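You operate a simulated robot arm through the tools that you are given. There is no shell and no other tool. Be economical: measure what you need, move in short steps, check, and stop when the job is done.

The job below is to be done with a simulated two-armed robot. You get a single attempt, and the scene is never put back.

Task
Nest the six cups in pairs by size and close the clear cover.
Fine: the six cups on the steel table.

Only the result counts: the job must be done as asked and must still hold three seconds after the hand-in. Knocking over, shifting, dropping, spilling or breaking anything else fails it. Lids that push on must go on centred and level and be pressed home; caps that screw on are set level and turned clockwise until they are tight.

Robot
Two 7-joint arms with two-finger parallel grippers on one trunk, on a base that drives. Base frame: it is fixed to the floor where the robot stands at the start and does not move with it; the origin is under the middle of the robot, x ahead of it, y to its left, z up; the surface under the hand at the start is at about z = 88. Units: cm, degrees, N and s.
The left shoulder is at the start at [7, 18.8, 131.5], the right one opposite. With the tool pointing down near the work surface each hand reaches from about 20 to 78 cm from the robot's upright axis, wherever it stands, measured 20 degrees to its own side. Places, roughly: clear cover [70, 60, 90]. Payload 3.91 kg a hand.
The tool frame of a hand sits at the grasp point between the pads (the TCP): z along the fingers, y along the line on which they close. The tips reach 3 cm beyond it. Largest opening 11 cm; finger width 2, thickness 1; the body of the gripper, 4.8 by 11.2 cm, starts 5.5 cm behind the TCP.
Orientation is that of the tool frame in the base frame, as a unit quaternion [w, x, y, z]. With the fingers straight down and closing along the base's y, the tool's x points along the base's -x, its y along +y and its z along -z.

Tools
- The arms move only by the tool jog_arm. It takes "left_motion", "right_motion" or both (then of equal length, played together; a hand with none holds still); each is a list that holds one entry, the list of rows, each a list of 7 numbers: the turn, a rotation vector about the tool's x, y, z in degrees, then the shift along the tool's x, y, z in cm, then the opening, from 0 (shut) to 1 (fully open). In form: [[[ax, ay, az, tx, ty, tz, gripper], ...]]. A call has 1 to 20 rows; each row shifts and turns the commanded pose from where the row before left it, along the tool's axes as they then stand. A row lasts 0.2 s, in which the tool goes at most 5 cm and 8.6 degrees; a call with a longer step from one row to the next is refused whole, and so is a gripper value outside its range. Where a pose cannot be reached the arm comes as near as it can. A force on the tool above 40 N (or 10 N above the force at the start of the call, whichever is more), or a blocked arm, ends the call early, and 0.2 s more pass. Each finger travels about 7.2 cm/s and halts on what it meets, pressing with about 34 N; the grip force reading is that of the motor and also rises with nothing between the fingers. The clock runs only during rows and for 0.2 s after the last one: add rows that do not move to give the fingers time. The reply holds the time, the measured pose of the TCP, the force on the tool along the base axes, the opening and the grip force, in the units named above and with some noise, with the torque about the TCP (base axes, N m) and any sound that the robot's microphone picked up, and new pictures: "show" is both (left out), scene, wrist or none (wrist: the cameras of the hands that moved).
- Cameras (640 x 400 px; columns grow to the right, rows downward): "scene" is now at [12.39, 3.89, 152.73]; the picture's right is [0.46, -0.89, 0.00], its down [-0.64, -0.33, -0.70] and it looks along [0.62, 0.32, -0.72] (base axes); focal length 261 px, centre (320, 200). "left" rides on the left gripper at [7.2, -1.7, -10.3] in its tool frame; the picture's right is [0.23, 0.97, 0.00], its down [-0.76, 0.18, -0.62] and it looks along [-0.61, 0.14, 0.78] (tool axes); focal length 222 px, centre (320, 200). "right" rides on the right gripper at [7.2, 1.7, -10.3] in its tool frame; the picture's right is [-0.23, 0.97, 0.00], its down [-0.76, -0.18, -0.62] and it looks along [-0.61, -0.14, 0.78] (tool axes); focal length 222 px, centre (320, 200). There is no depth. A picture from a camera that has moved, and an enlarged one, comes with that camera's place and axes in the base frame and with its lens.
- lift_body(by): slides the trunk up (or, below 0, down) by that many cm; the arms and the scene camera ride with it, the base frame stays. It gives what a move gives, with no picture.
- roll_base(legs): drives the robot by 1 to 6 legs, each [ahead, turn to the left] in cm and degrees, along the robot's own axes; the way and the turn of a leg run together, so that a leg with both is an arc; at most 150 cm and 180 degrees a leg. The arms and the cameras ride along, it lands a little off, and it stops where it bumps. It gives what a move gives, and a new picture of the scene camera.
- head_to(pan, tilt): turns the head with the scene camera to pan (to the left, within 86 degrees either way) and tilt (down, from -29 to 69), counted from straight ahead of the robot. It gives what a move gives, and a new picture of the scene camera.
- zoom(camera, box): a new picture of the part [left, top, right, bottom] of that camera's present view, enlarged. The clock stands still meanwhile.
- hand_in(): hands the job in; it is judged then, once.

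Work in short steps. Places have to be worked out from the pictures, the camera data and where the tool is seen: move nearer, look again, correct. Check each grasp and each placing, and mend what went wrong. You have 120 turns and 260 pictures in all, those below and enlarged ones among them. Open the grippers and draw the arms clear of the work before you hand the job in, unless the task says otherwise; then end with one line.

The tools are called after "Call:" by a JSON object that holds its "fn" and its "kwargs". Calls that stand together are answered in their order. jog_arm: Moves the arms, as the interface text tells. Its arguments: {"type":"object","properties":{"left_motion":{"type":"array","items":{"type":"array","items":{"type":"array","items":{"type":"number"}}}},"right_motion":{"type":"array","items":{"type":"array","items":{"type":"array","items":{"type":"number"}}}},"show":{"type":"string","enum":["both","scene","wrist","none"]}},"required":[]} The other tools are called the same way: lift_body (by) slides the trunk up or down; roll_base (legs) drives the base; head_to (pan, tilt) turns the head that bears the scene camera; zoom (camera, box) takes an enlarged picture of a part of a camera's view; hand_in () hands the job in.

At the start:

```text
clock: 0.0
left_tool_pos: [43.45, 46.05, 128.26]
left_ee_rot: [0.0, 0.0, 1.0, 0.0]
left_contact_force: [-0.4, -0.3, -1.2]
left_ft_torque: [0.03, 0.02, -0.02]
left_opening: 10.99
left_finger_force: 0.1
right_tool_pos: [48.15, 6.17, 126.93]
right_ee_rot: [0.0, 0.0, 1.0, -0.001]
right_contact_force: [-0.8, -0.6, 0.9]
right_ft_torque: [-0.01, 0.0, -0.02]
right_opening: 11.02
right_finger_force: 0.1
trunk travel left (down, up): [-82.5, 11.5]
robot x, y, heading: [-0.17, 0.2, 0.1]
head pan, tilt: [27.1, 45.8]
```

scene: 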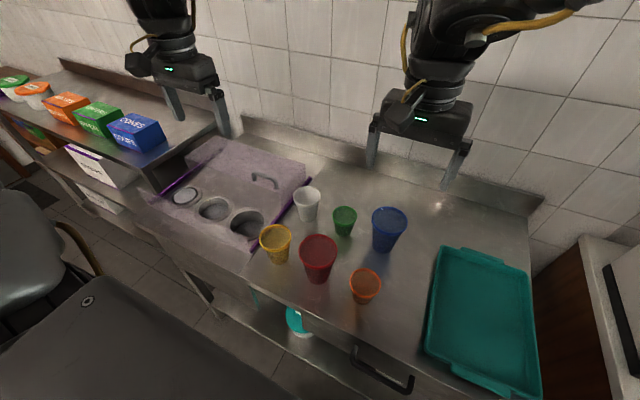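
right: 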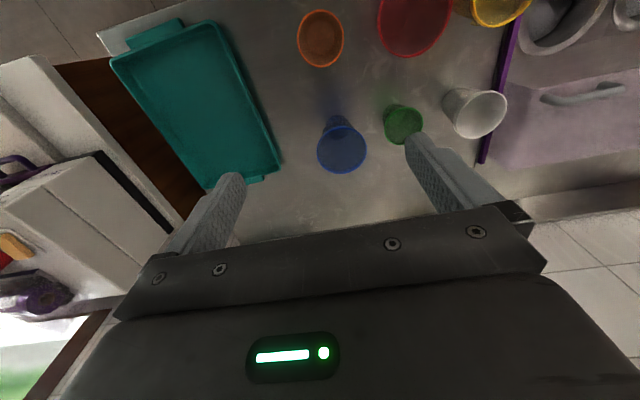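
left: 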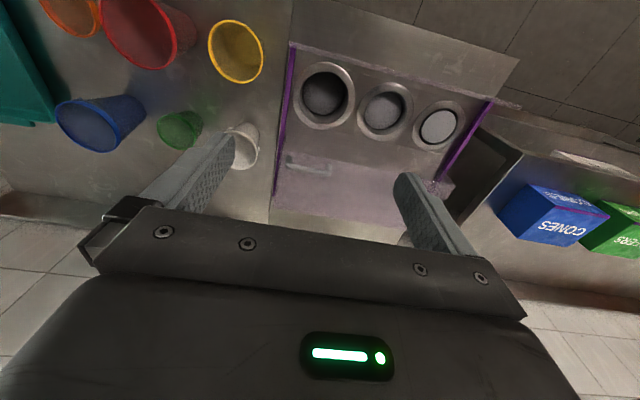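

I'll zoom in on the cups and on the cover to judge sizes and how the cover works.

Call:
{"fn": "zoom", "kwargs": {"camera": "scene", "box": [240, 160, 440, 310]}}

Call:
{"fn": "zoom", "kwargs": {"camera": "scene", "box": [120, 110, 330, 260]}}

Call:
{"fn": "zoom", "kwargs": {"camera": "left", "box": [240, 20, 540, 230]}}

```text
2.67 times, centred on (340, 235) of scene
camera zoom: at [12.39, 3.89, 152.73], right [0.46, -0.89, 0.0], down [-0.64, -0.33, -0.7], along [0.62, 0.32, -0.72], focal length 696 px, centre (267, 107)
```

zoom: 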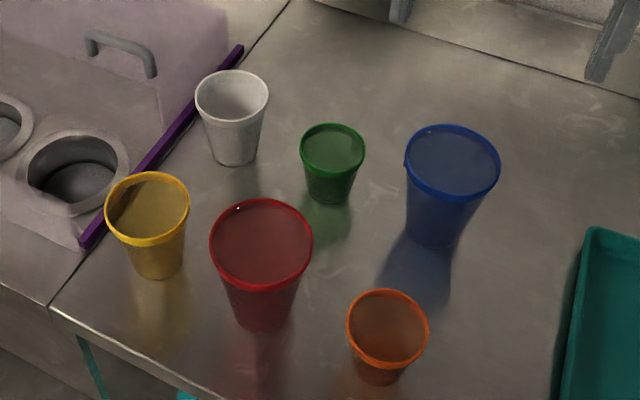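

```text
2.67 times, centred on (225, 185) of scene
camera zoom: at [12.39, 3.89, 152.73], right [0.46, -0.89, 0.0], down [-0.64, -0.33, -0.7], along [0.62, 0.32, -0.72], focal length 696 px, centre (573, 240)
```

zoom: 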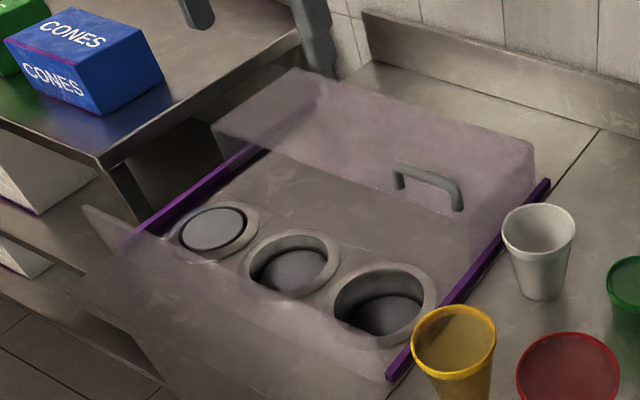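

```text
1.90 times, centred on (390, 125) of left
camera zoom: at [36.18, 44.4, 138.69], right [-0.23, 0.97, 0.0], down [0.76, 0.18, 0.62], along [0.61, 0.14, -0.78], focal length 423 px, centre (187, 343)
```

zoom: 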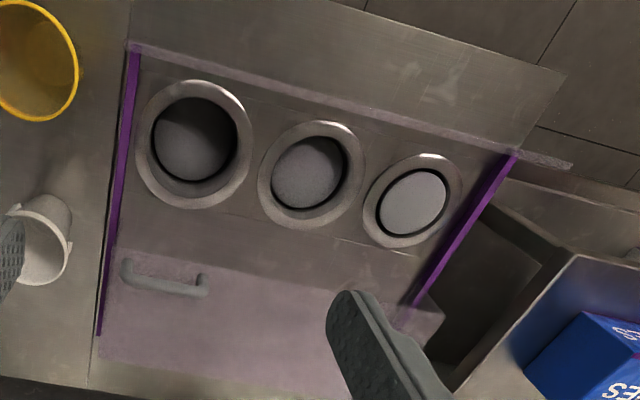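

The cups pair as red/blue (large), white/yellow (medium) and green/orange (small), in a grid at x about 42 and 58 and y about 7, 19.7 and 32. Next I'll point the head at the cover to see how it works.

Call:
{"fn": "head_to", "kwargs": {"pan": 42, "tilt": 42}}

Call:
{"fn": "zoom", "kwargs": {"camera": "scene", "box": [200, 100, 420, 240]}}

```text
clock: 0.8
left_tool_pos: [43.52, 46.09, 128.26]
left_ee_rot: [0.0, 0.0, 1.0, 0.001]
left_contact_force: [-1.0, -0.7, 0.7]
left_ft_torque: [0.0, -0.02, 0.01]
left_opening: 11.02
left_finger_force: 0.1
right_tool_pos: [48.07, 6.26, 127.11]
right_ee_rot: [-0.001, 0.0, 1.0, -0.001]
right_contact_force: [-0.1, 0.2, -0.1]
right_ft_torque: [0.02, -0.04, -0.01]
right_opening: 10.98
right_finger_force: 0.1
trunk travel left (down, up): [-82.5, 11.5]
robot x, y, heading: [-0.05, 0.08, -0.0]
head pan, tilt: [42.0, 42.0]
camera scene: at [11.42, 5.81, 153.27], right [0.67, -0.74, 0.0], down [-0.5, -0.45, -0.74], along [0.55, 0.5, -0.67], focal length 261 px, centre (320, 200)
```

scene: 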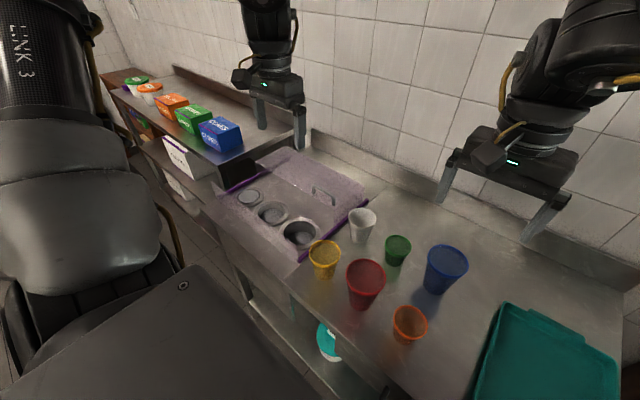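

```text
2.86 times, centred on (310, 170) of scene
camera zoom: at [11.42, 5.81, 153.27], right [0.67, -0.74, 0.0], down [-0.5, -0.45, -0.74], along [0.55, 0.5, -0.67], focal length 746 px, centre (349, 286)
```

zoom: 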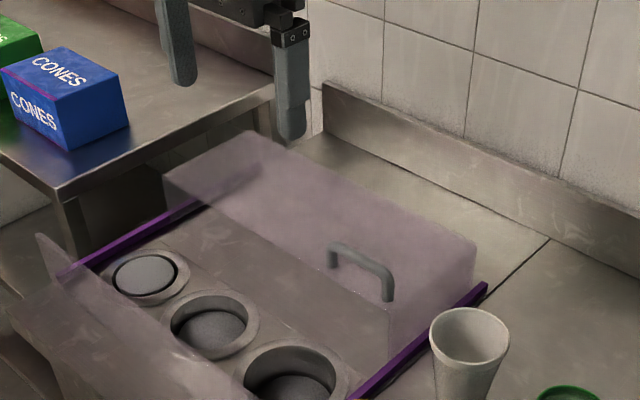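

The cover is a clear box sliding on purple rails, with its handle bar along y at about (59.2, 47.3, 100). The wells in front of it are uncovered, so it has to be pulled towards -x. I'll bring the left hand over the handle and turn it 90° so the fingers close along x.

Call:
{"fn": "jog_arm", "kwargs": {"left_motion": [[[0, 0, 0, -3.1, 0.2, 1, 1], [0, 0, 0, -3.1, 0.2, 2, 1], [0, 0, 0, -3.1, 0.2, 3, 1], [0, 0, 0, -3.1, 0.2, 3, 1], [0, 0, 0, -3.1, 0.2, 3, 1], [0, 0, 8.2, 0, 0, 0, 1], [0, 0, 8.2, 0, 0, 0, 1], [0, 0, 8.2, 0, 0, 0, 1], [0, 0, 8.2, 0, 0, 0, 1], [0, 0, 8.2, 0, 0, 0, 1], [0, 0, 8.2, 0, 0, 0, 1], [0, 0, 8.2, 0, 0, 0, 1], [0, 0, 8.2, 0, 0, 0, 1], [0, 0, 8.2, 0, 0, 0, 1], [0, 0, 8.2, 0, 0, 0, 1], [0, 0, 8, 0, 0, 0, 1]]]}}

```text
clock: 4.2
left_tool_pos: [58.91, 47.11, 116.29]
left_ee_rot: [0.0, 0.708, 0.707, 0.0]
left_contact_force: [-0.4, -0.2, -0.6]
left_ft_torque: [0.03, -0.02, 0.0]
left_opening: 11.02
left_finger_force: 0.1
right_tool_pos: [48.15, 6.28, 127.01]
right_ee_rot: [0.0, 0.0, 1.0, -0.001]
right_contact_force: [0.6, -0.2, 0.0]
right_ft_torque: [0.0, 0.01, 0.0]
right_opening: 11.01
right_finger_force: 0.1
trunk travel left (down, up): [-82.5, 11.5]
robot x, y, heading: [0.23, 0.43, -0.3]
head pan, tilt: [42.0, 42.0]
camera scene: at [11.41, 5.81, 153.27], right [0.67, -0.74, 0.0], down [-0.5, -0.45, -0.74], along [0.55, 0.5, -0.67], focal length 261 px, centre (320, 200)
camera left: at [57.26, 54.35, 126.67], right [0.97, 0.22, 0.0], down [0.18, -0.76, 0.62], along [0.14, -0.61, -0.78], focal length 222 px, centre (320, 200)
```

scene: 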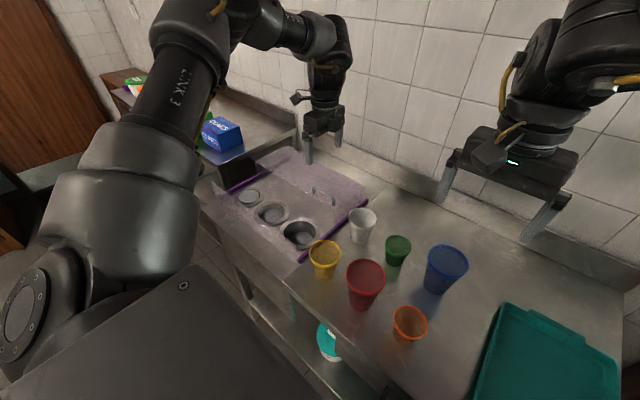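
left: 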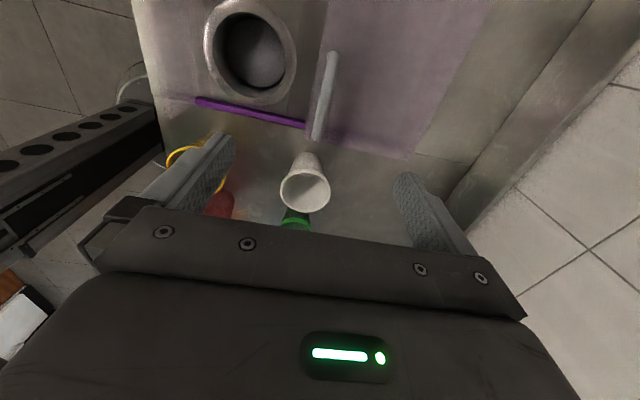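

The handle checks out at (59.4, 47.6, ~100). I'll descend to TCP z 102.5, which puts the tips just below the bar top.

Call:
{"fn": "jog_arm", "kwargs": {"left_motion": [[[0, 0, 0, 0, 0.3, 3.5, 1], [0, 0, 0, 0, 0.2, 3.5, 1], [0, 0, 0, 0, 0, 3, 1], [0, 0, 0, 0, 0, 2, 1], [0, 0, 0, 0, 0, 1.8, 1]]]}}

Call:
{"fn": "zoom", "kwargs": {"camera": "scene", "box": [240, 120, 400, 220]}}

```text
clock: 5.4
left_tool_pos: [59.43, 46.98, 102.48]
left_ee_rot: [0.0, 0.707, 0.707, 0.0]
left_contact_force: [-0.4, 0.0, 0.1]
left_ft_torque: [-0.01, -0.04, 0.0]
left_opening: 10.99
left_finger_force: 0.0
right_tool_pos: [48.08, 6.25, 127.03]
right_ee_rot: [0.0, -0.001, 1.0, -0.001]
right_contact_force: [0.0, 0.3, 0.0]
right_ft_torque: [0.01, 0.04, 0.02]
right_opening: 11.01
right_finger_force: 0.0
trunk travel left (down, up): [-82.5, 11.5]
robot x, y, heading: [-0.09, 0.01, -0.1]
head pan, tilt: [42.0, 42.0]
camera scene: at [11.5, 5.86, 153.27], right [0.67, -0.74, 0.0], down [-0.5, -0.45, -0.74], along [0.55, 0.5, -0.67], focal length 261 px, centre (320, 200)
camera left: at [57.7, 54.35, 112.91], right [0.97, 0.23, 0.0], down [0.18, -0.76, 0.62], along [0.14, -0.61, -0.78], focal length 222 px, centre (320, 200)
```

scene: 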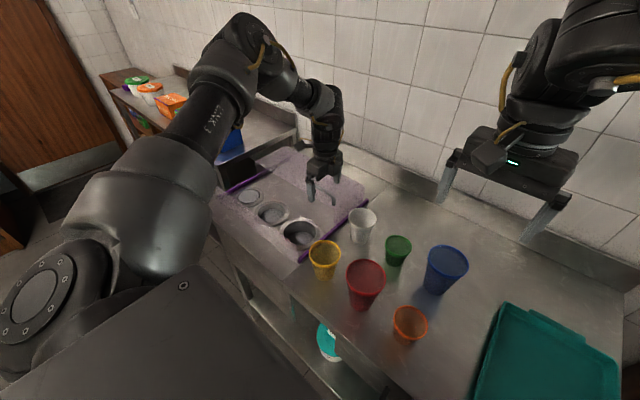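
left: 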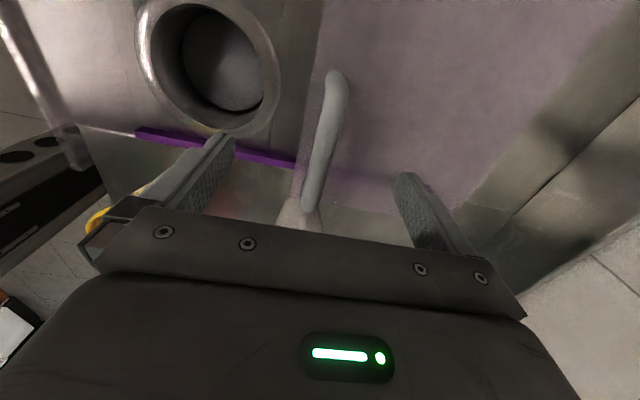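

```text
4.00 times, centred on (320, 170) of scene
camera zoom: at [11.5, 5.86, 153.27], right [0.67, -0.74, 0.0], down [-0.5, -0.45, -0.74], along [0.55, 0.5, -0.67], focal length 1045 px, centre (320, 320)
```

zoom: 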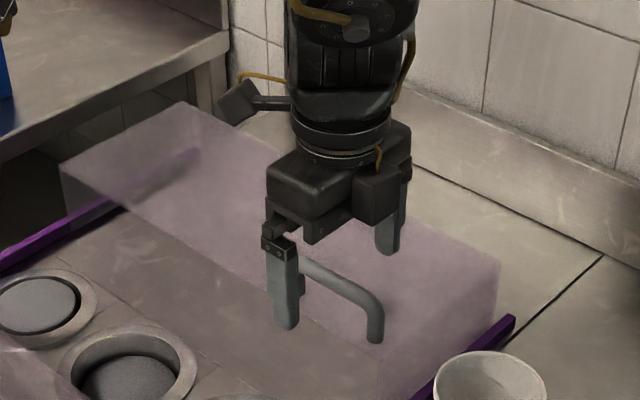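

The lid top is at about z 97 and the bar centre at about 99.5. I'll lower 1.4 cm and close on the bar.

Call:
{"fn": "jog_arm", "kwargs": {"left_motion": [[[0, 0, 0, -0.5, 0, 1.4, 1], [0, 0, 0, 0, 0, 0, 0.6], [0, 0, 0, 0, 0, 0, 0.3], [0, 0, 0, 0, 0, 0, 0], [0, 0, 0, 0, 0, 0, 0], [0, 0, 0, 0, 0, 0, 0], [0, 0, 0, 0, 0, 0, 0]]]}}

```text
clock: 7.0
left_tool_pos: [58.87, 46.64, 101.58]
left_ee_rot: [0.0, 0.707, 0.707, 0.001]
left_contact_force: [0.7, -0.6, 0.2]
left_ft_torque: [-0.09, -0.03, 0.12]
left_opening: 1.34
left_finger_force: 45.1
left hand out of reach, approached as far as the arm can: row 1
right_tool_pos: [48.26, 6.29, 127.1]
right_ee_rot: [0.001, 0.0, 1.0, 0.0]
right_contact_force: [-0.3, 0.3, 0.4]
right_ft_torque: [0.04, 0.02, -0.01]
right_opening: 11.02
right_finger_force: 0.1
trunk travel left (down, up): [-82.5, 11.5]
robot x, y, heading: [0.23, -0.22, -0.2]
head pan, tilt: [42.0, 42.0]
camera scene: at [11.42, 5.8, 153.27], right [0.67, -0.74, 0.0], down [-0.5, -0.45, -0.74], along [0.55, 0.5, -0.67], focal length 261 px, centre (320, 200)
camera left: at [57.13, 53.91, 111.96], right [0.97, 0.23, 0.0], down [0.18, -0.76, 0.62], along [0.14, -0.61, -0.78], focal length 222 px, centre (320, 200)
```

scene: 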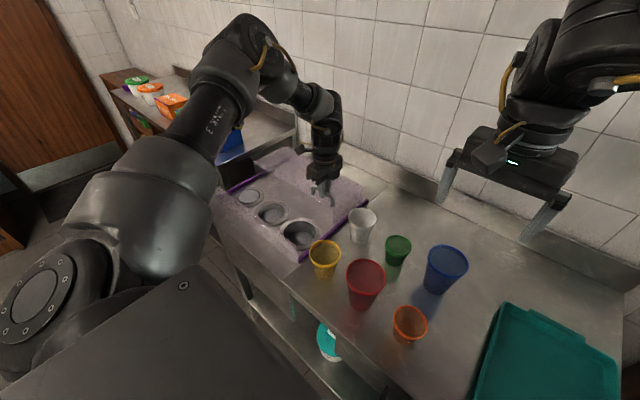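
left: 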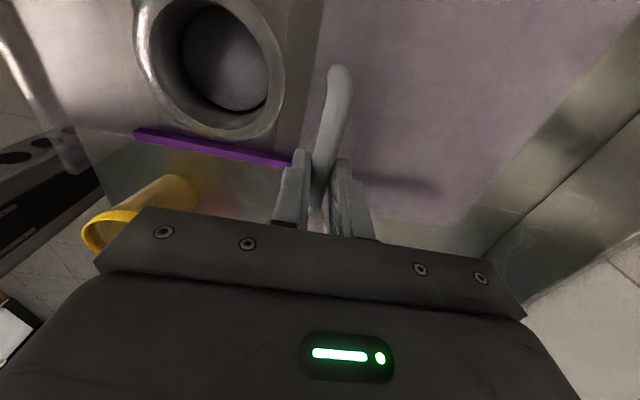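

I have the bar gripped, at an opening of 1.34 cm. Now a short pull towards -x, which is tool -y.

Call:
{"fn": "jog_arm", "kwargs": {"left_motion": [[[0, 0, 0, 0, -0.6, 0, 0], [0, 0, 0, 0, -0.8, 0, 0], [0, 0, 0, 0, -0.8, 0, 0], [0, 0, 0, 0, -0.8, 0, 0]]]}}

```text
clock: 8.0
left_tool_pos: [55.8, 46.58, 101.54]
left_ee_rot: [0.0, 0.707, 0.708, 0.001]
left_contact_force: [0.9, 5.7, 9.9]
left_ft_torque: [-0.12, -0.1, 0.03]
left_opening: 1.35
left_finger_force: 45.0
right_tool_pos: [47.93, 6.21, 127.11]
right_ee_rot: [0.001, 0.0, 1.0, -0.001]
right_contact_force: [-0.6, 0.2, -0.2]
right_ft_torque: [0.02, 0.02, 0.0]
right_opening: 10.97
right_finger_force: 0.0
trunk travel left (down, up): [-82.5, 11.5]
robot x, y, heading: [0.21, 0.41, -0.0]
head pan, tilt: [42.0, 42.0]
camera scene: at [11.25, 5.83, 153.29], right [0.67, -0.74, 0.0], down [-0.5, -0.45, -0.74], along [0.55, 0.5, -0.67], focal length 261 px, centre (320, 200)
camera left: at [53.96, 53.89, 111.97], right [0.97, 0.23, 0.0], down [0.18, -0.76, 0.62], along [0.14, -0.61, -0.78], focal length 222 px, centre (320, 200)
```

scene: 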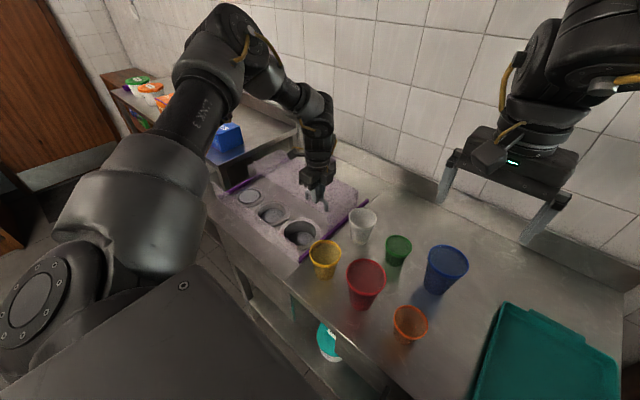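
left: 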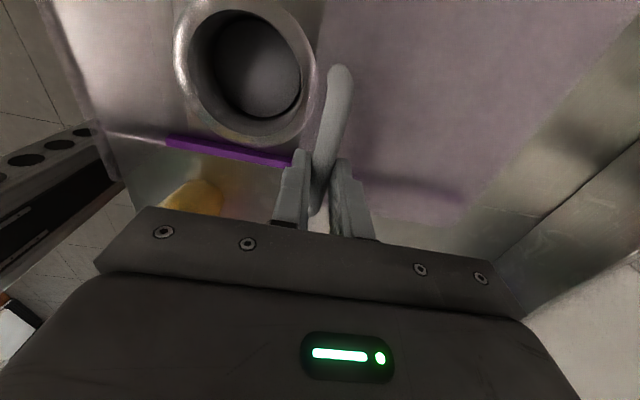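

The cover slides freely, with only a few newtons of resistance. I'll keep pulling.

Call:
{"fn": "jog_arm", "kwargs": {"left_motion": [[[0, 0, 0, 0, -0.8, 0, 0], [0, 0, 0, 0, -0.8, 0, 0], [0, 0, 0, 0, -0.8, 0, 0], [0, 0, 0, 0, -0.8, 0, 0], [0, 0, 0, 0, -0.8, 0, 0], [0, 0, 0, 0, -0.8, 0, 0], [0, 0, 0, 0, -0.8, 0, 0], [0, 0, 0, 0, -0.8, 0, 0], [0, 0, 0, 0, -0.8, 0, 0], [0, 0, 0, 0, -0.8, 0, 0]]]}}

```text
clock: 10.2
left_tool_pos: [47.6, 46.55, 101.55]
left_ee_rot: [0.001, 0.707, 0.707, 0.0]
left_contact_force: [0.8, 5.0, 16.4]
left_ft_torque: [0.55, -0.04, 0.11]
left_opening: 1.36
left_finger_force: 44.6
right_tool_pos: [47.97, 6.08, 127.08]
right_ee_rot: [0.001, -0.001, 1.0, -0.001]
right_contact_force: [0.6, -0.1, 0.2]
right_ft_torque: [-0.01, -0.02, 0.01]
right_opening: 11.02
right_finger_force: 0.1
trunk travel left (down, up): [-82.5, 11.5]
robot x, y, heading: [0.09, 0.37, 0.2]
head pan, tilt: [42.0, 42.0]
camera scene: at [11.23, 5.78, 153.28], right [0.67, -0.74, 0.0], down [-0.5, -0.45, -0.74], along [0.55, 0.5, -0.67], focal length 261 px, centre (320, 200)
camera left: at [45.95, 53.87, 111.96], right [0.97, 0.23, 0.0], down [0.18, -0.76, 0.62], along [0.14, -0.61, -0.78], focal length 222 px, centre (320, 200)
```

scene: 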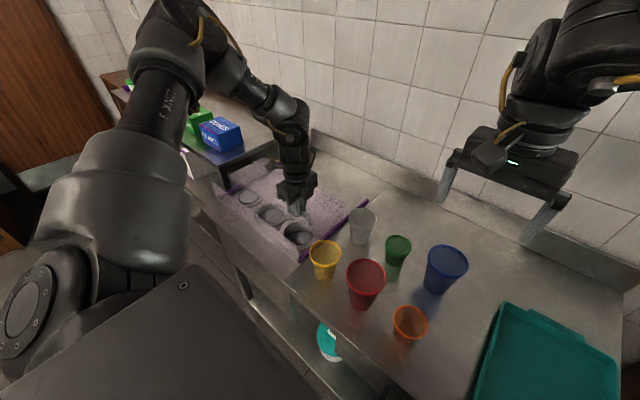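
left: 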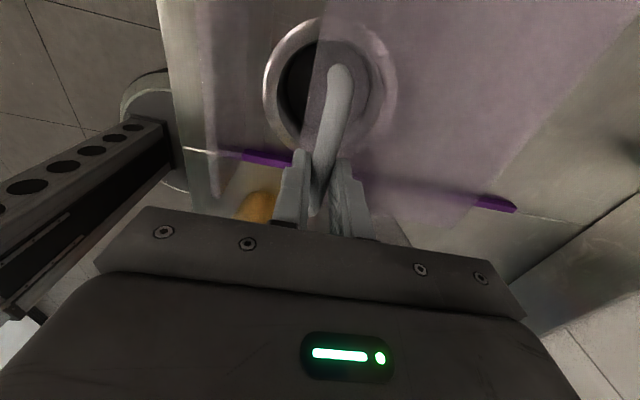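

Vertical load is building slightly, so I'll ease up 0.3 cm and keep sliding to the end stop.

Call:
{"fn": "jog_arm", "kwargs": {"left_motion": [[[0, 0, 0, 0, -0.4, -0.3, 0], [0, 0, 0, 0, -0.6, 0, 0], [0, 0, 0, 0, -0.6, 0, 0], [0, 0, 0, 0, -0.6, 0, 0], [0, 0, 0, 0, -0.6, 0, 0], [0, 0, 0, 0, -0.6, 0, 0], [0, 0, 0, 0, -0.6, 0, 0], [0, 0, 0, 0, -0.6, 0, 0]]]}}

Call:
{"fn": "zoom", "kwargs": {"camera": "scene", "box": [200, 140, 380, 270]}}

```text
clock: 12.0
left_tool_pos: [43.46, 46.54, 101.56]
left_ee_rot: [-0.001, 0.707, 0.707, -0.001]
left_contact_force: [1.1, -16.8, -34.1]
left_ft_torque: [-0.48, -0.05, 0.05]
left_opening: 1.37
left_finger_force: 44.9
right_tool_pos: [48.47, 6.34, 126.98]
right_ee_rot: [-0.002, 0.0, 1.0, -0.001]
right_contact_force: [-0.1, 0.9, 0.5]
right_ft_torque: [-0.01, 0.03, 0.02]
right_opening: 11.0
right_finger_force: 0.1
trunk travel left (down, up): [-82.5, 11.5]
robot x, y, heading: [0.17, -0.07, -0.1]
head pan, tilt: [42.0, 42.0]
camera scene: at [11.8, 5.86, 153.23], right [0.67, -0.74, 0.0], down [-0.5, -0.45, -0.74], along [0.55, 0.5, -0.67], focal length 261 px, centre (320, 200)
camera left: at [41.77, 53.93, 112.04], right [0.97, 0.23, 0.0], down [0.18, -0.76, 0.62], along [0.14, -0.61, -0.78], focal length 222 px, centre (320, 200)
```

scene: 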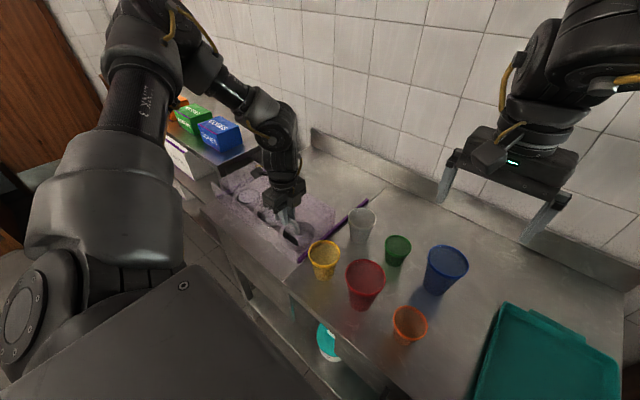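
left: 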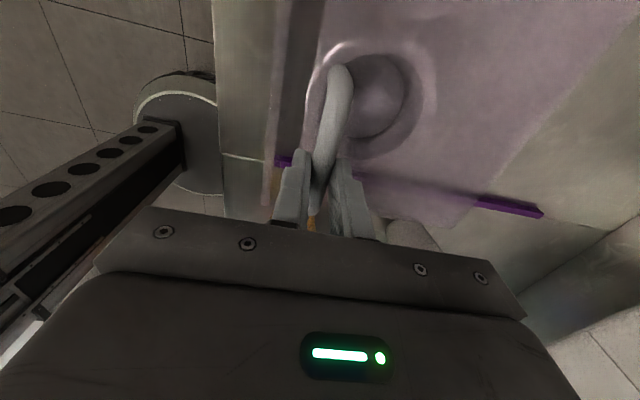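

```text
3.08 times, centred on (290, 205) of scene
camera zoom: at [11.8, 5.86, 153.23], right [0.67, -0.74, 0.0], down [-0.5, -0.45, -0.74], along [0.55, 0.5, -0.67], focal length 804 px, centre (412, 185)
```

zoom: 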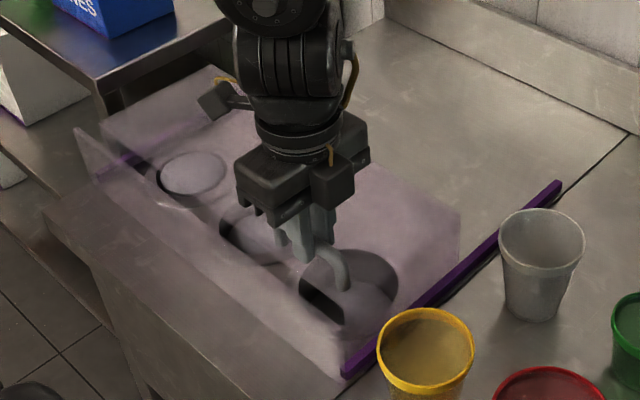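

The cover is captive vertically and hasn't hit its stop yet, with x force only 1 N. I'll relieve the vertical load and pull on until I feel the stop.

Call:
{"fn": "jog_arm", "kwargs": {"left_motion": [[[0, 0, 0, 0, -0.2, 0.2, 0], [0, 0, 0, 0, -0.4, 0, 0], [0, 0, 0, 0, -0.4, 0, 0], [0, 0, 0, 0, -0.4, 0, 0], [0, 0, 0, 0, -0.4, 0, 0]]]}}

Call:
{"fn": "zoom", "kwargs": {"camera": "scene", "box": [200, 140, 380, 270]}}

```text
clock: 13.2
left_tool_pos: [41.96, 46.65, 101.65]
left_ee_rot: [0.0, 0.707, 0.707, 0.002]
left_contact_force: [13.4, -1.2, 1.4]
left_ft_torque: [-0.98, -0.14, 0.11]
left_opening: 1.33
left_finger_force: 44.9
right_tool_pos: [48.45, 6.18, 126.97]
right_ee_rot: [-0.001, 0.0, 1.0, -0.001]
right_contact_force: [-0.6, -0.4, 0.4]
right_ft_torque: [0.01, 0.0, 0.0]
right_opening: 11.02
right_finger_force: 0.1
trunk travel left (down, up): [-82.5, 11.5]
robot x, y, heading: [-0.23, 0.03, -0.1]
head pan, tilt: [42.0, 42.0]
camera scene: at [11.73, 5.77, 153.28], right [0.67, -0.74, 0.0], down [-0.5, -0.45, -0.74], along [0.55, 0.5, -0.67], focal length 261 px, centre (320, 200)
camera left: at [40.15, 53.88, 112.07], right [0.97, 0.23, 0.0], down [0.18, -0.76, 0.62], along [0.15, -0.61, -0.78], focal length 222 px, centre (320, 200)
```

scene: 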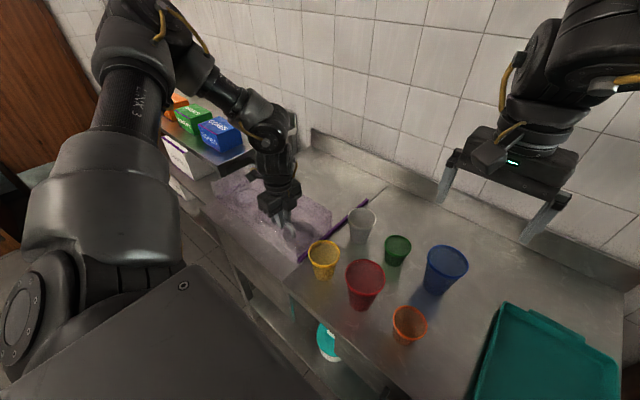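
left: 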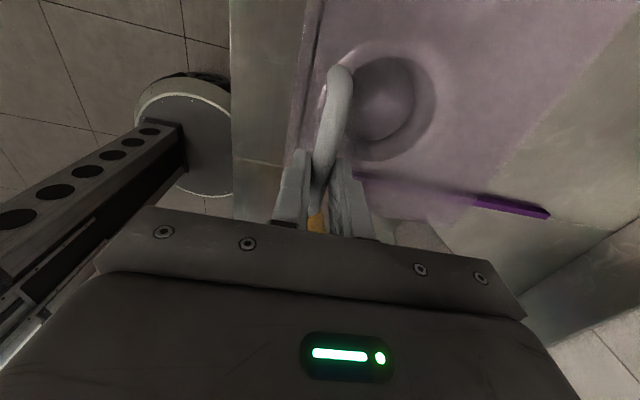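

```text
3.08 times, centred on (290, 205) of scene
camera zoom: at [11.73, 5.77, 153.28], right [0.67, -0.74, 0.0], down [-0.5, -0.45, -0.74], along [0.55, 0.5, -0.67], focal length 804 px, centre (412, 185)
```

zoom: 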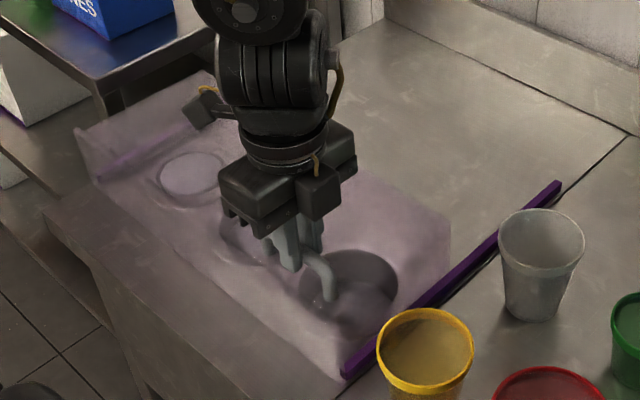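

X force is now +13 N, so the cover seems to be reaching the front stop. One small extra pull will confirm it.

Call:
{"fn": "jog_arm", "kwargs": {"left_motion": [[[0, 0, 0, 0, -0.4, 0, 0], [0, 0, 0, 0, -0.4, 0, 0], [0, 0, 0, 0, -0.3, 0, 0]]], "show": "wrist"}}

```text
clock: 13.8
left_tool_pos: [42.03, 46.6, 101.57]
left_ee_rot: [0.008, 0.707, 0.707, 0.007]
left_contact_force: [19.1, -7.7, -20.9]
left_ft_torque: [0.98, -0.31, 0.21]
left_opening: 1.35
left_finger_force: 44.8
right_tool_pos: [48.4, 6.22, 126.87]
right_ee_rot: [0.0, 0.001, 1.0, -0.001]
right_contact_force: [0.0, -0.5, 0.6]
right_ft_torque: [0.01, -0.05, 0.01]
right_opening: 11.02
right_finger_force: 0.1
trunk travel left (down, up): [-82.5, 11.5]
robot x, y, heading: [0.3, -0.16, -0.3]
head pan, tilt: [42.0, 42.0]
stopped in row 3 (left hand): the force on the tool passed its limit at 42 N (the readings are from after the stop); the commanded pose is now the measured one
camera left: at [39.95, 53.91, 112.03], right [0.97, 0.23, 0.02], down [0.16, -0.76, 0.63], along [0.16, -0.61, -0.78], focal length 222 px, centre (320, 200)
```

left: 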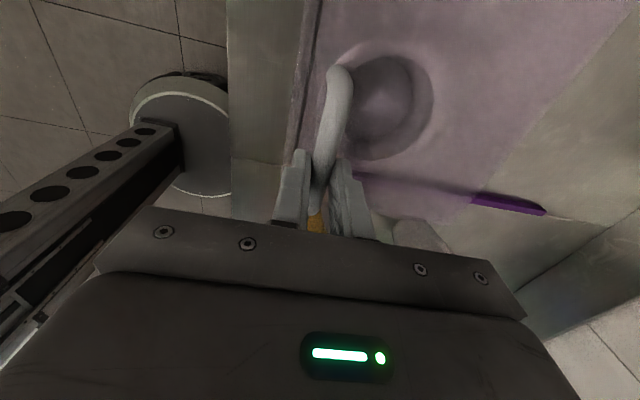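

The cover is hard against its stop at handle x 42, so it is closed. I'll release and rise straight up.

Call:
{"fn": "jog_arm", "kwargs": {"left_motion": [[[0, 0, 0, 0, 0, 0, 0.2], [0, 0, 0, 0, 0, 0, 0.35], [0, 0, 0, 0, 0, 0, 0.35], [0, 0, 0, 0, 0, -1, 0.35], [0, 0, 0, 0, 0, -3, 0.4], [0, 0, 0, 0, 0, -4, 0.6], [0, 0, 0, 0, 0, -4, 1], [0, 0, 0, 0, 0, -4, 1], [0, 0, 0, 0, 0, -4, 1]]], "show": "both"}}

Call:
{"fn": "zoom", "kwargs": {"camera": "scene", "box": [200, 140, 380, 270]}}

```text
clock: 15.8
left_tool_pos: [40.78, 46.31, 122.09]
left_ee_rot: [0.004, 0.707, 0.707, 0.007]
left_contact_force: [0.3, -0.6, 0.8]
left_ft_torque: [0.02, 0.02, -0.01]
left_opening: 10.99
left_finger_force: 0.0
right_tool_pos: [48.11, 6.04, 127.17]
right_ee_rot: [0.0, 0.001, 1.0, 0.0]
right_contact_force: [0.3, 0.0, 0.2]
right_ft_torque: [0.03, 0.01, -0.01]
right_opening: 11.01
right_finger_force: 0.0
trunk travel left (down, up): [-82.5, 11.5]
robot x, y, heading: [0.43, -0.14, -0.1]
head pan, tilt: [42.0, 42.0]
camera scene: at [11.34, 5.65, 153.28], right [0.67, -0.74, 0.0], down [-0.5, -0.45, -0.74], along [0.55, 0.5, -0.67], focal length 261 px, centre (320, 200)
camera left: at [38.83, 53.62, 132.44], right [0.97, 0.23, 0.02], down [0.17, -0.76, 0.62], along [0.15, -0.6, -0.78], focal length 222 px, centre (320, 200)
```

scene: 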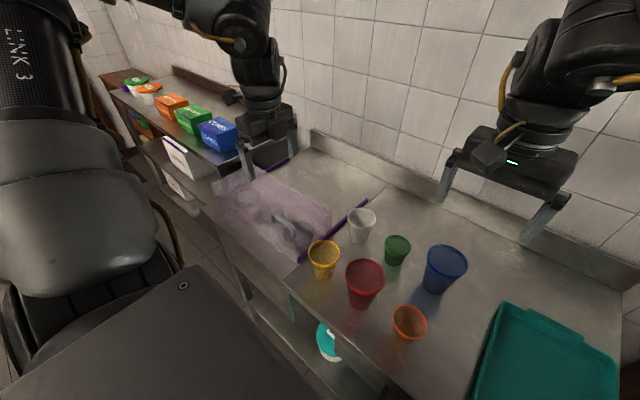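
left: 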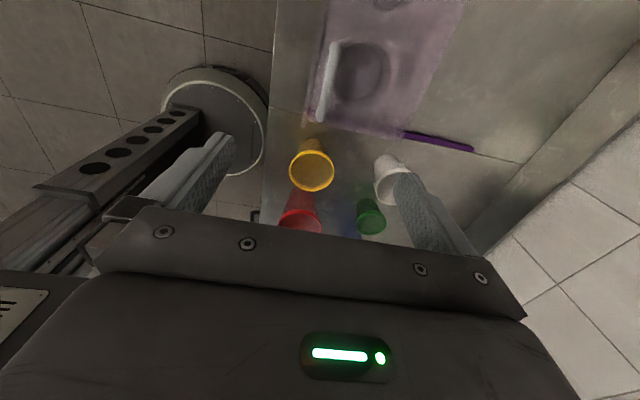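

```text
3.08 times, centred on (290, 205) of scene
camera zoom: at [11.34, 5.65, 153.28], right [0.67, -0.74, 0.0], down [-0.5, -0.45, -0.74], along [0.55, 0.5, -0.67], focal length 804 px, centre (412, 185)
```

zoom: 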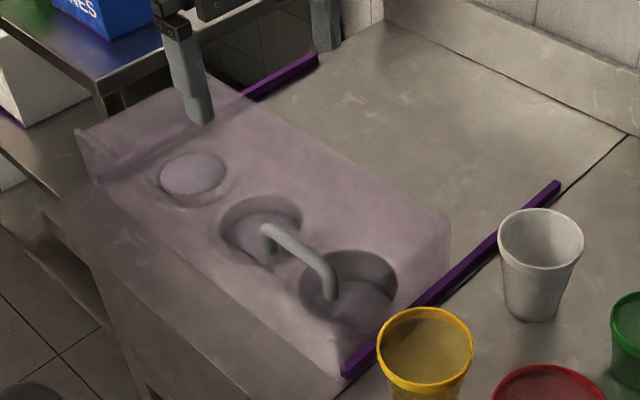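

The cover is closed. Next I'll use the left hand to move yellow into white, first going above yellow at about (42.1, 32.5) and removing the roughly 1° tilt.

Call:
{"fn": "jog_arm", "kwargs": {"left_motion": [[[1.2, 0, 0, -3, 0.3, 0, 1], [0, 0, 0, -4, 0.3, 1, 1], [0, 0, 0, -4, 0.4, 4, 1], [0, 0, 0, -3, 0.3, 4, 1]]]}}

```text
refused: row 3 steps farther than a row can; nothing moved
```

Call:
{"fn": "jog_arm", "kwargs": {"left_motion": [[[1.2, 0, 0, -3, 0.3, 0, 1], [0, 0, 0, -4, 0.3, 1, 1], [0, 0, 0, -4, 0.4, 2, 1], [0, 0, 0, -3, 0.3, 3, 1], [0, 0, 0, 0, 0, 3, 1]]]}}

```text
clock: 17.0
left_tool_pos: [42.41, 32.66, 112.81]
left_ee_rot: [-0.002, 0.707, 0.707, -0.001]
left_contact_force: [0.0, 0.5, 0.4]
left_ft_torque: [0.0, 0.02, 0.01]
left_opening: 11.02
left_finger_force: 0.0
right_tool_pos: [48.31, 6.24, 127.01]
right_ee_rot: [0.0, 0.0, 1.0, -0.001]
right_contact_force: [-0.2, 0.6, 0.5]
right_ft_torque: [-0.02, -0.01, 0.02]
right_opening: 10.97
right_finger_force: 0.0
trunk travel left (down, up): [-82.5, 11.5]
robot x, y, heading: [0.35, -0.1, 0.1]
head pan, tilt: [42.0, 42.0]
camera scene: at [11.57, 5.86, 153.27], right [0.67, -0.74, 0.0], down [-0.5, -0.45, -0.74], along [0.55, 0.5, -0.67], focal length 261 px, centre (320, 200)
camera left: at [40.7, 39.95, 123.19], right [0.97, 0.23, 0.0], down [0.18, -0.76, 0.62], along [0.14, -0.61, -0.78], focal length 222 px, centre (320, 200)
```

scene: 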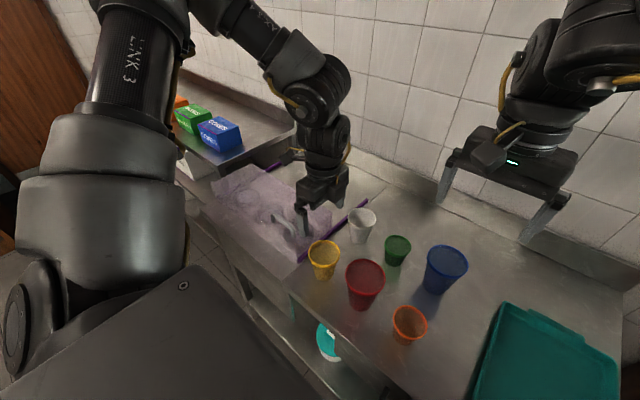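
left: 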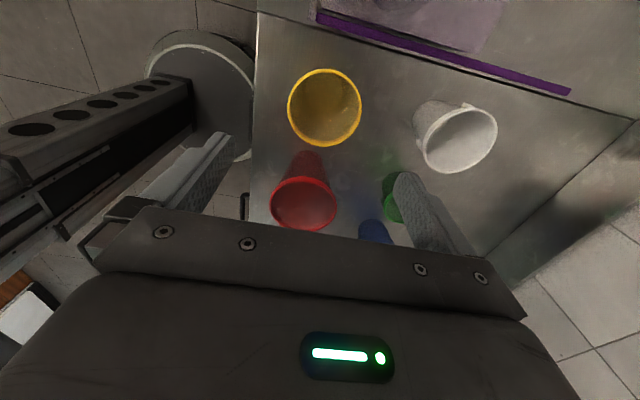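

The left camera puts the yellow rim near (42.8, 33.1) and the scene camera near (42.1, 32.2). A tighter zoom should resolve the difference.

Call:
{"fn": "zoom", "kwargs": {"camera": "scene", "box": [290, 200, 390, 290]}}

Call:
{"fn": "zoom", "kwargs": {"camera": "left", "box": [260, 50, 520, 210]}}

```text
4.44 times, centred on (340, 245) of scene
camera zoom: at [11.57, 5.86, 153.27], right [0.67, -0.74, 0.0], down [-0.5, -0.45, -0.74], along [0.55, 0.5, -0.67], focal length 1161 px, centre (231, 0)
```

zoom: 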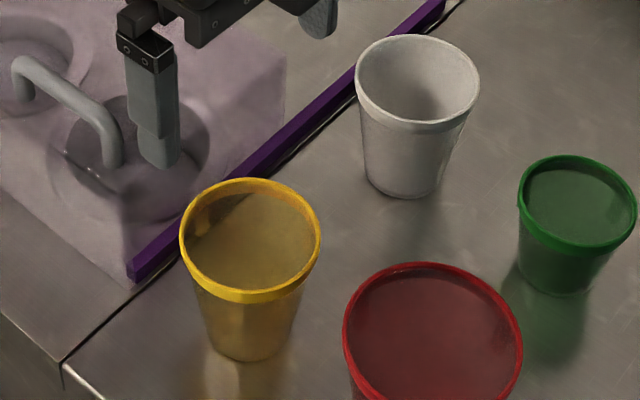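

```text
2.46 times, centred on (390, 130) of left
camera zoom: at [40.7, 39.95, 123.19], right [0.97, 0.23, 0.0], down [0.18, -0.76, 0.62], along [0.14, -0.61, -0.78], focal length 547 px, centre (148, 372)
```

zoom: 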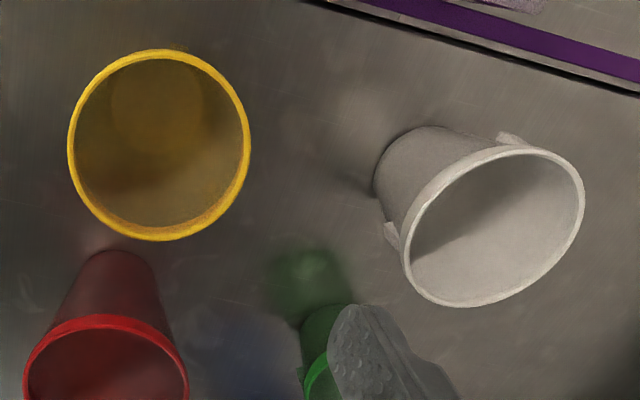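

Triangulating, the yellow rim is at (42.8, 32.8, 97.7) and the white rim at (59.8, 32.9, 97.6). I'll lower so the tips sit about 1.4 cm below the yellow rim, then grip.

Call:
{"fn": "jog_arm", "kwargs": {"left_motion": [[[0, 0, 0, 0.15, 0.4, 3, 1], [0, 0, 0, 0, 0, 4, 1], [0, 0, 0, 0, 0, 4, 1], [0, 0, 0, 0, 0, 2.5, 1], [0, 0, 0, 0, 0, 0, 0.85], [0, 0, 0, 0, 0, 0, 0.7], [0, 0, 0, 0, 0, 0, 0.6], [0, 0, 0, 0, 0, 0, 0.5], [0, 0, 0, 0, 0, 0, 0.5]]]}}

Call:
{"fn": "zoom", "kwargs": {"camera": "scene", "box": [270, 180, 390, 290]}}

```text
clock: 19.0
left_tool_pos: [42.6, 32.9, 99.37]
left_ee_rot: [-0.002, 0.707, 0.707, -0.001]
left_contact_force: [0.1, 0.2, 0.0]
left_ft_torque: [-0.05, 0.03, 0.02]
left_opening: 8.04
left_finger_force: 34.3
right_tool_pos: [48.06, 6.04, 127.13]
right_ee_rot: [0.001, 0.0, 1.0, -0.001]
right_contact_force: [0.2, -0.5, -0.4]
right_ft_torque: [0.04, 0.03, -0.02]
right_opening: 11.0
right_finger_force: 0.1
trunk travel left (down, up): [-82.5, 11.5]
robot x, y, heading: [0.16, 0.23, 0.0]
head pan, tilt: [42.0, 42.0]
camera scene: at [11.47, 5.78, 153.27], right [0.67, -0.74, 0.0], down [-0.5, -0.45, -0.74], along [0.55, 0.5, -0.67], focal length 261 px, centre (320, 200)
camera left: at [40.97, 40.17, 109.78], right [0.97, 0.23, 0.0], down [0.18, -0.76, 0.62], along [0.14, -0.61, -0.78], focal length 222 px, centre (320, 200)
```

scene: 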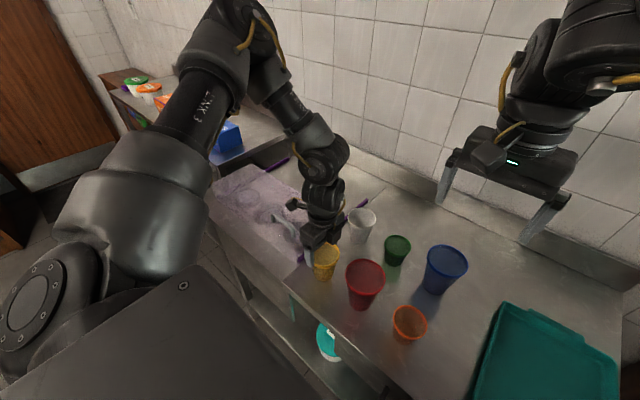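
left: 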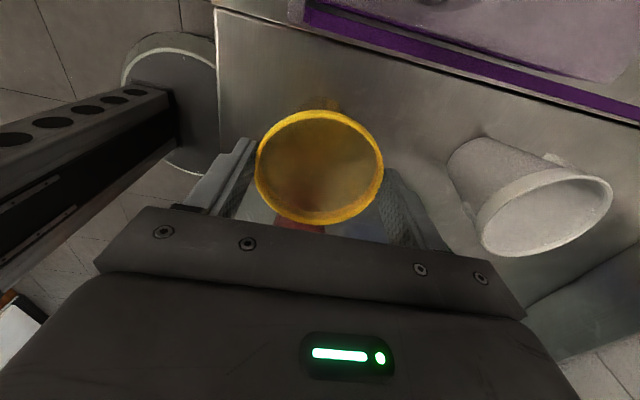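

```text
3.64 times, centred on (330, 235) of scene
camera zoom: at [11.47, 5.78, 153.27], right [0.67, -0.74, 0.0], down [-0.5, -0.45, -0.74], along [0.55, 0.5, -0.67], focal length 950 px, centre (284, 73)
```

zoom: 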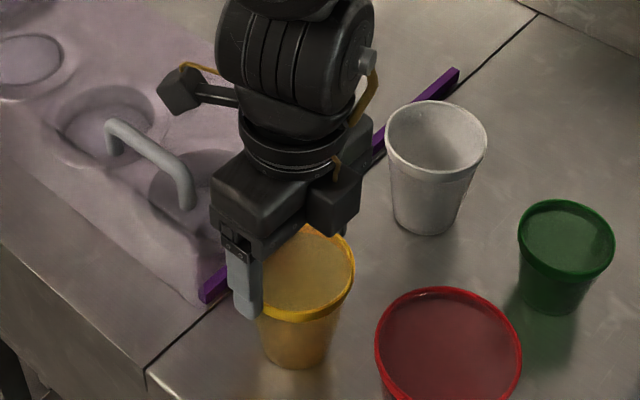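

Gripped at 8.0 cm opening, and white sits 17.0 cm away in +x. I'll lift 14 cm, move across and look.

Call:
{"fn": "jog_arm", "kwargs": {"left_motion": [[[0, 0, 0, 0, 0, -1, 0.5], [0, 0, 0, 0, 0, -3, 0.5], [0, 0, 0, 0, 0, -3, 0.5], [0, 0, 0, 0, 0, -3, 0.5], [0, 0, 0, 0, 0, -3, 0.5], [0, 0, 0, 0, 0, -1, 0.5], [0, 0, 0, 0, 3, 0, 0.5], [0, 0, 0, 0, 3, 0, 0.5], [0, 0, 0, 0, 3, 0, 0.5], [0, 0, 0, 0, 3, 0, 0.5], [0, 0, 0, 0, 3, 0, 0.5], [0, 0, 0, 0, 2, 0, 0.5], [0, 0, 0, 0, 0, 0, 0.5]]]}}

Call:
{"fn": "zoom", "kwargs": {"camera": "scene", "box": [310, 140, 420, 270]}}

```text
clock: 21.8
left_tool_pos: [58.83, 33.2, 113.36]
left_ee_rot: [-0.001, 0.707, 0.707, -0.001]
left_contact_force: [-0.7, 0.6, -0.5]
left_ft_torque: [-0.01, -0.01, -0.01]
left_opening: 8.02
left_finger_force: 34.2
left hand out of reach, approached as far as the arm can: row 12
right_tool_pos: [48.28, 6.25, 127.02]
right_ee_rot: [0.0, 0.0, 1.0, -0.001]
right_contact_force: [-0.7, -0.6, 0.9]
right_ft_torque: [-0.03, -0.02, -0.01]
right_opening: 11.01
right_finger_force: 0.1
trunk travel left (down, up): [-82.5, 11.5]
robot x, y, heading: [0.29, 0.15, 0.2]
head pan, tilt: [42.0, 42.0]
camera scene: at [11.37, 5.77, 153.28], right [0.67, -0.74, 0.0], down [-0.5, -0.45, -0.74], along [0.55, 0.5, -0.67], focal length 261 px, centre (320, 200)
camera left: at [57.24, 40.47, 123.73], right [0.97, 0.23, 0.0], down [0.18, -0.76, 0.62], along [0.14, -0.61, -0.78], focal length 222 px, centre (320, 200)
```

scene: 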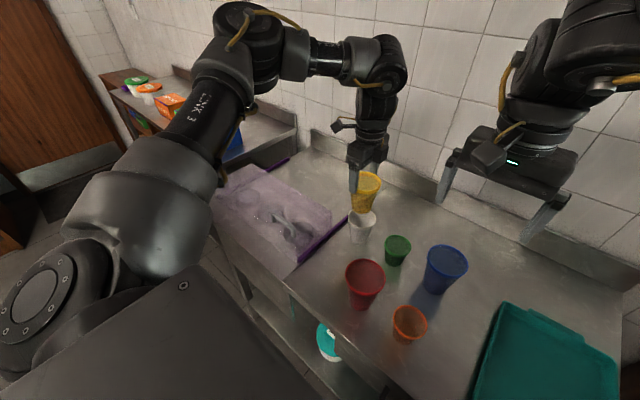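
left: 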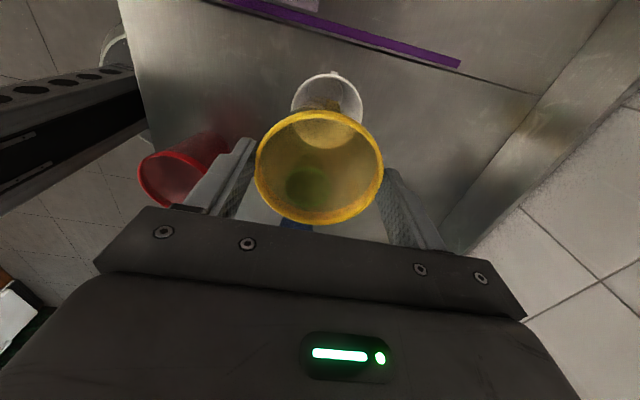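

```text
3.08 times, centred on (365, 205) of scene
camera zoom: at [11.37, 5.77, 153.28], right [0.67, -0.74, 0.0], down [-0.5, -0.45, -0.74], along [0.55, 0.5, -0.67], focal length 804 px, centre (182, 185)
```

zoom: 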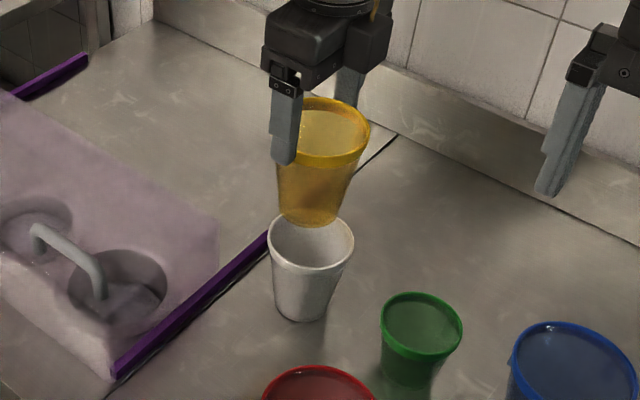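

The arm hit a limit at x 58.8, about 1 cm short. That is probably a wrist limit from the 90° yaw, so I'll yaw back 40° (the cup is round) and see whether it reaches.

Call:
{"fn": "jog_arm", "kwargs": {"left_motion": [[[0, 0, -8, 0, 0, 0, 0.5], [0, 0, -8, 0, 0, 0, 0.5], [0, 0, -8, 0, 0, 0, 0.5], [0, 0, -8, 0, 0, 0, 0.5], [0, 0, -8, 0, 0, 0, 0.5], [0, 0, 0, 0, 0, 0, 0.5]]]}}

```text
clock: 23.2
left_tool_pos: [59.06, 33.16, 113.21]
left_ee_rot: [-0.002, 0.422, 0.907, -0.001]
left_contact_force: [0.5, -0.8, -0.1]
left_ft_torque: [0.0, 0.01, -0.02]
left_opening: 8.04
left_finger_force: 33.7
right_tool_pos: [48.23, 6.27, 127.08]
right_ee_rot: [0.0, 0.001, 1.0, -0.001]
right_contact_force: [0.4, 0.8, -0.4]
right_ft_torque: [0.04, 0.03, -0.01]
right_opening: 11.02
right_finger_force: 0.0
trunk travel left (down, up): [-82.5, 11.5]
robot x, y, heading: [0.01, -0.24, -0.1]
head pan, tilt: [42.0, 42.0]
camera scene: at [11.5, 5.78, 153.27], right [0.67, -0.74, 0.0], down [-0.5, -0.45, -0.74], along [0.55, 0.5, -0.67], focal length 261 px, centre (320, 200)
camera left: at [53.02, 37.6, 123.73], right [0.6, 0.8, 0.0], down [0.63, -0.47, 0.62], along [0.5, -0.37, -0.78], focal length 222 px, centre (320, 200)
```

scene: 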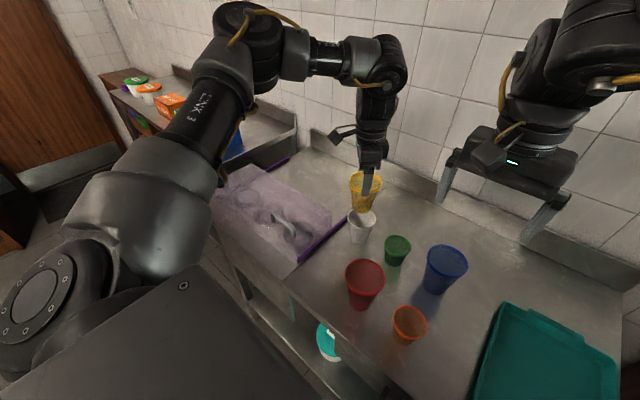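
left: 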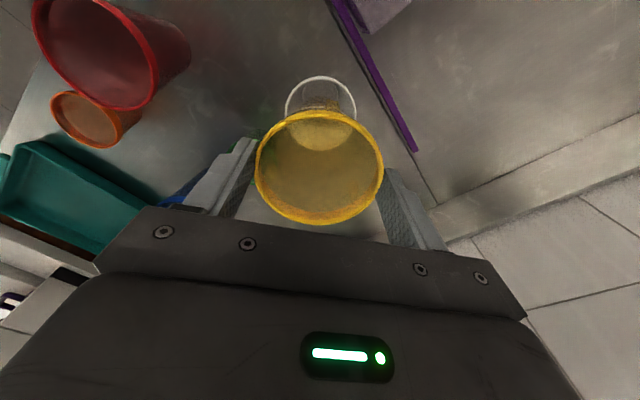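

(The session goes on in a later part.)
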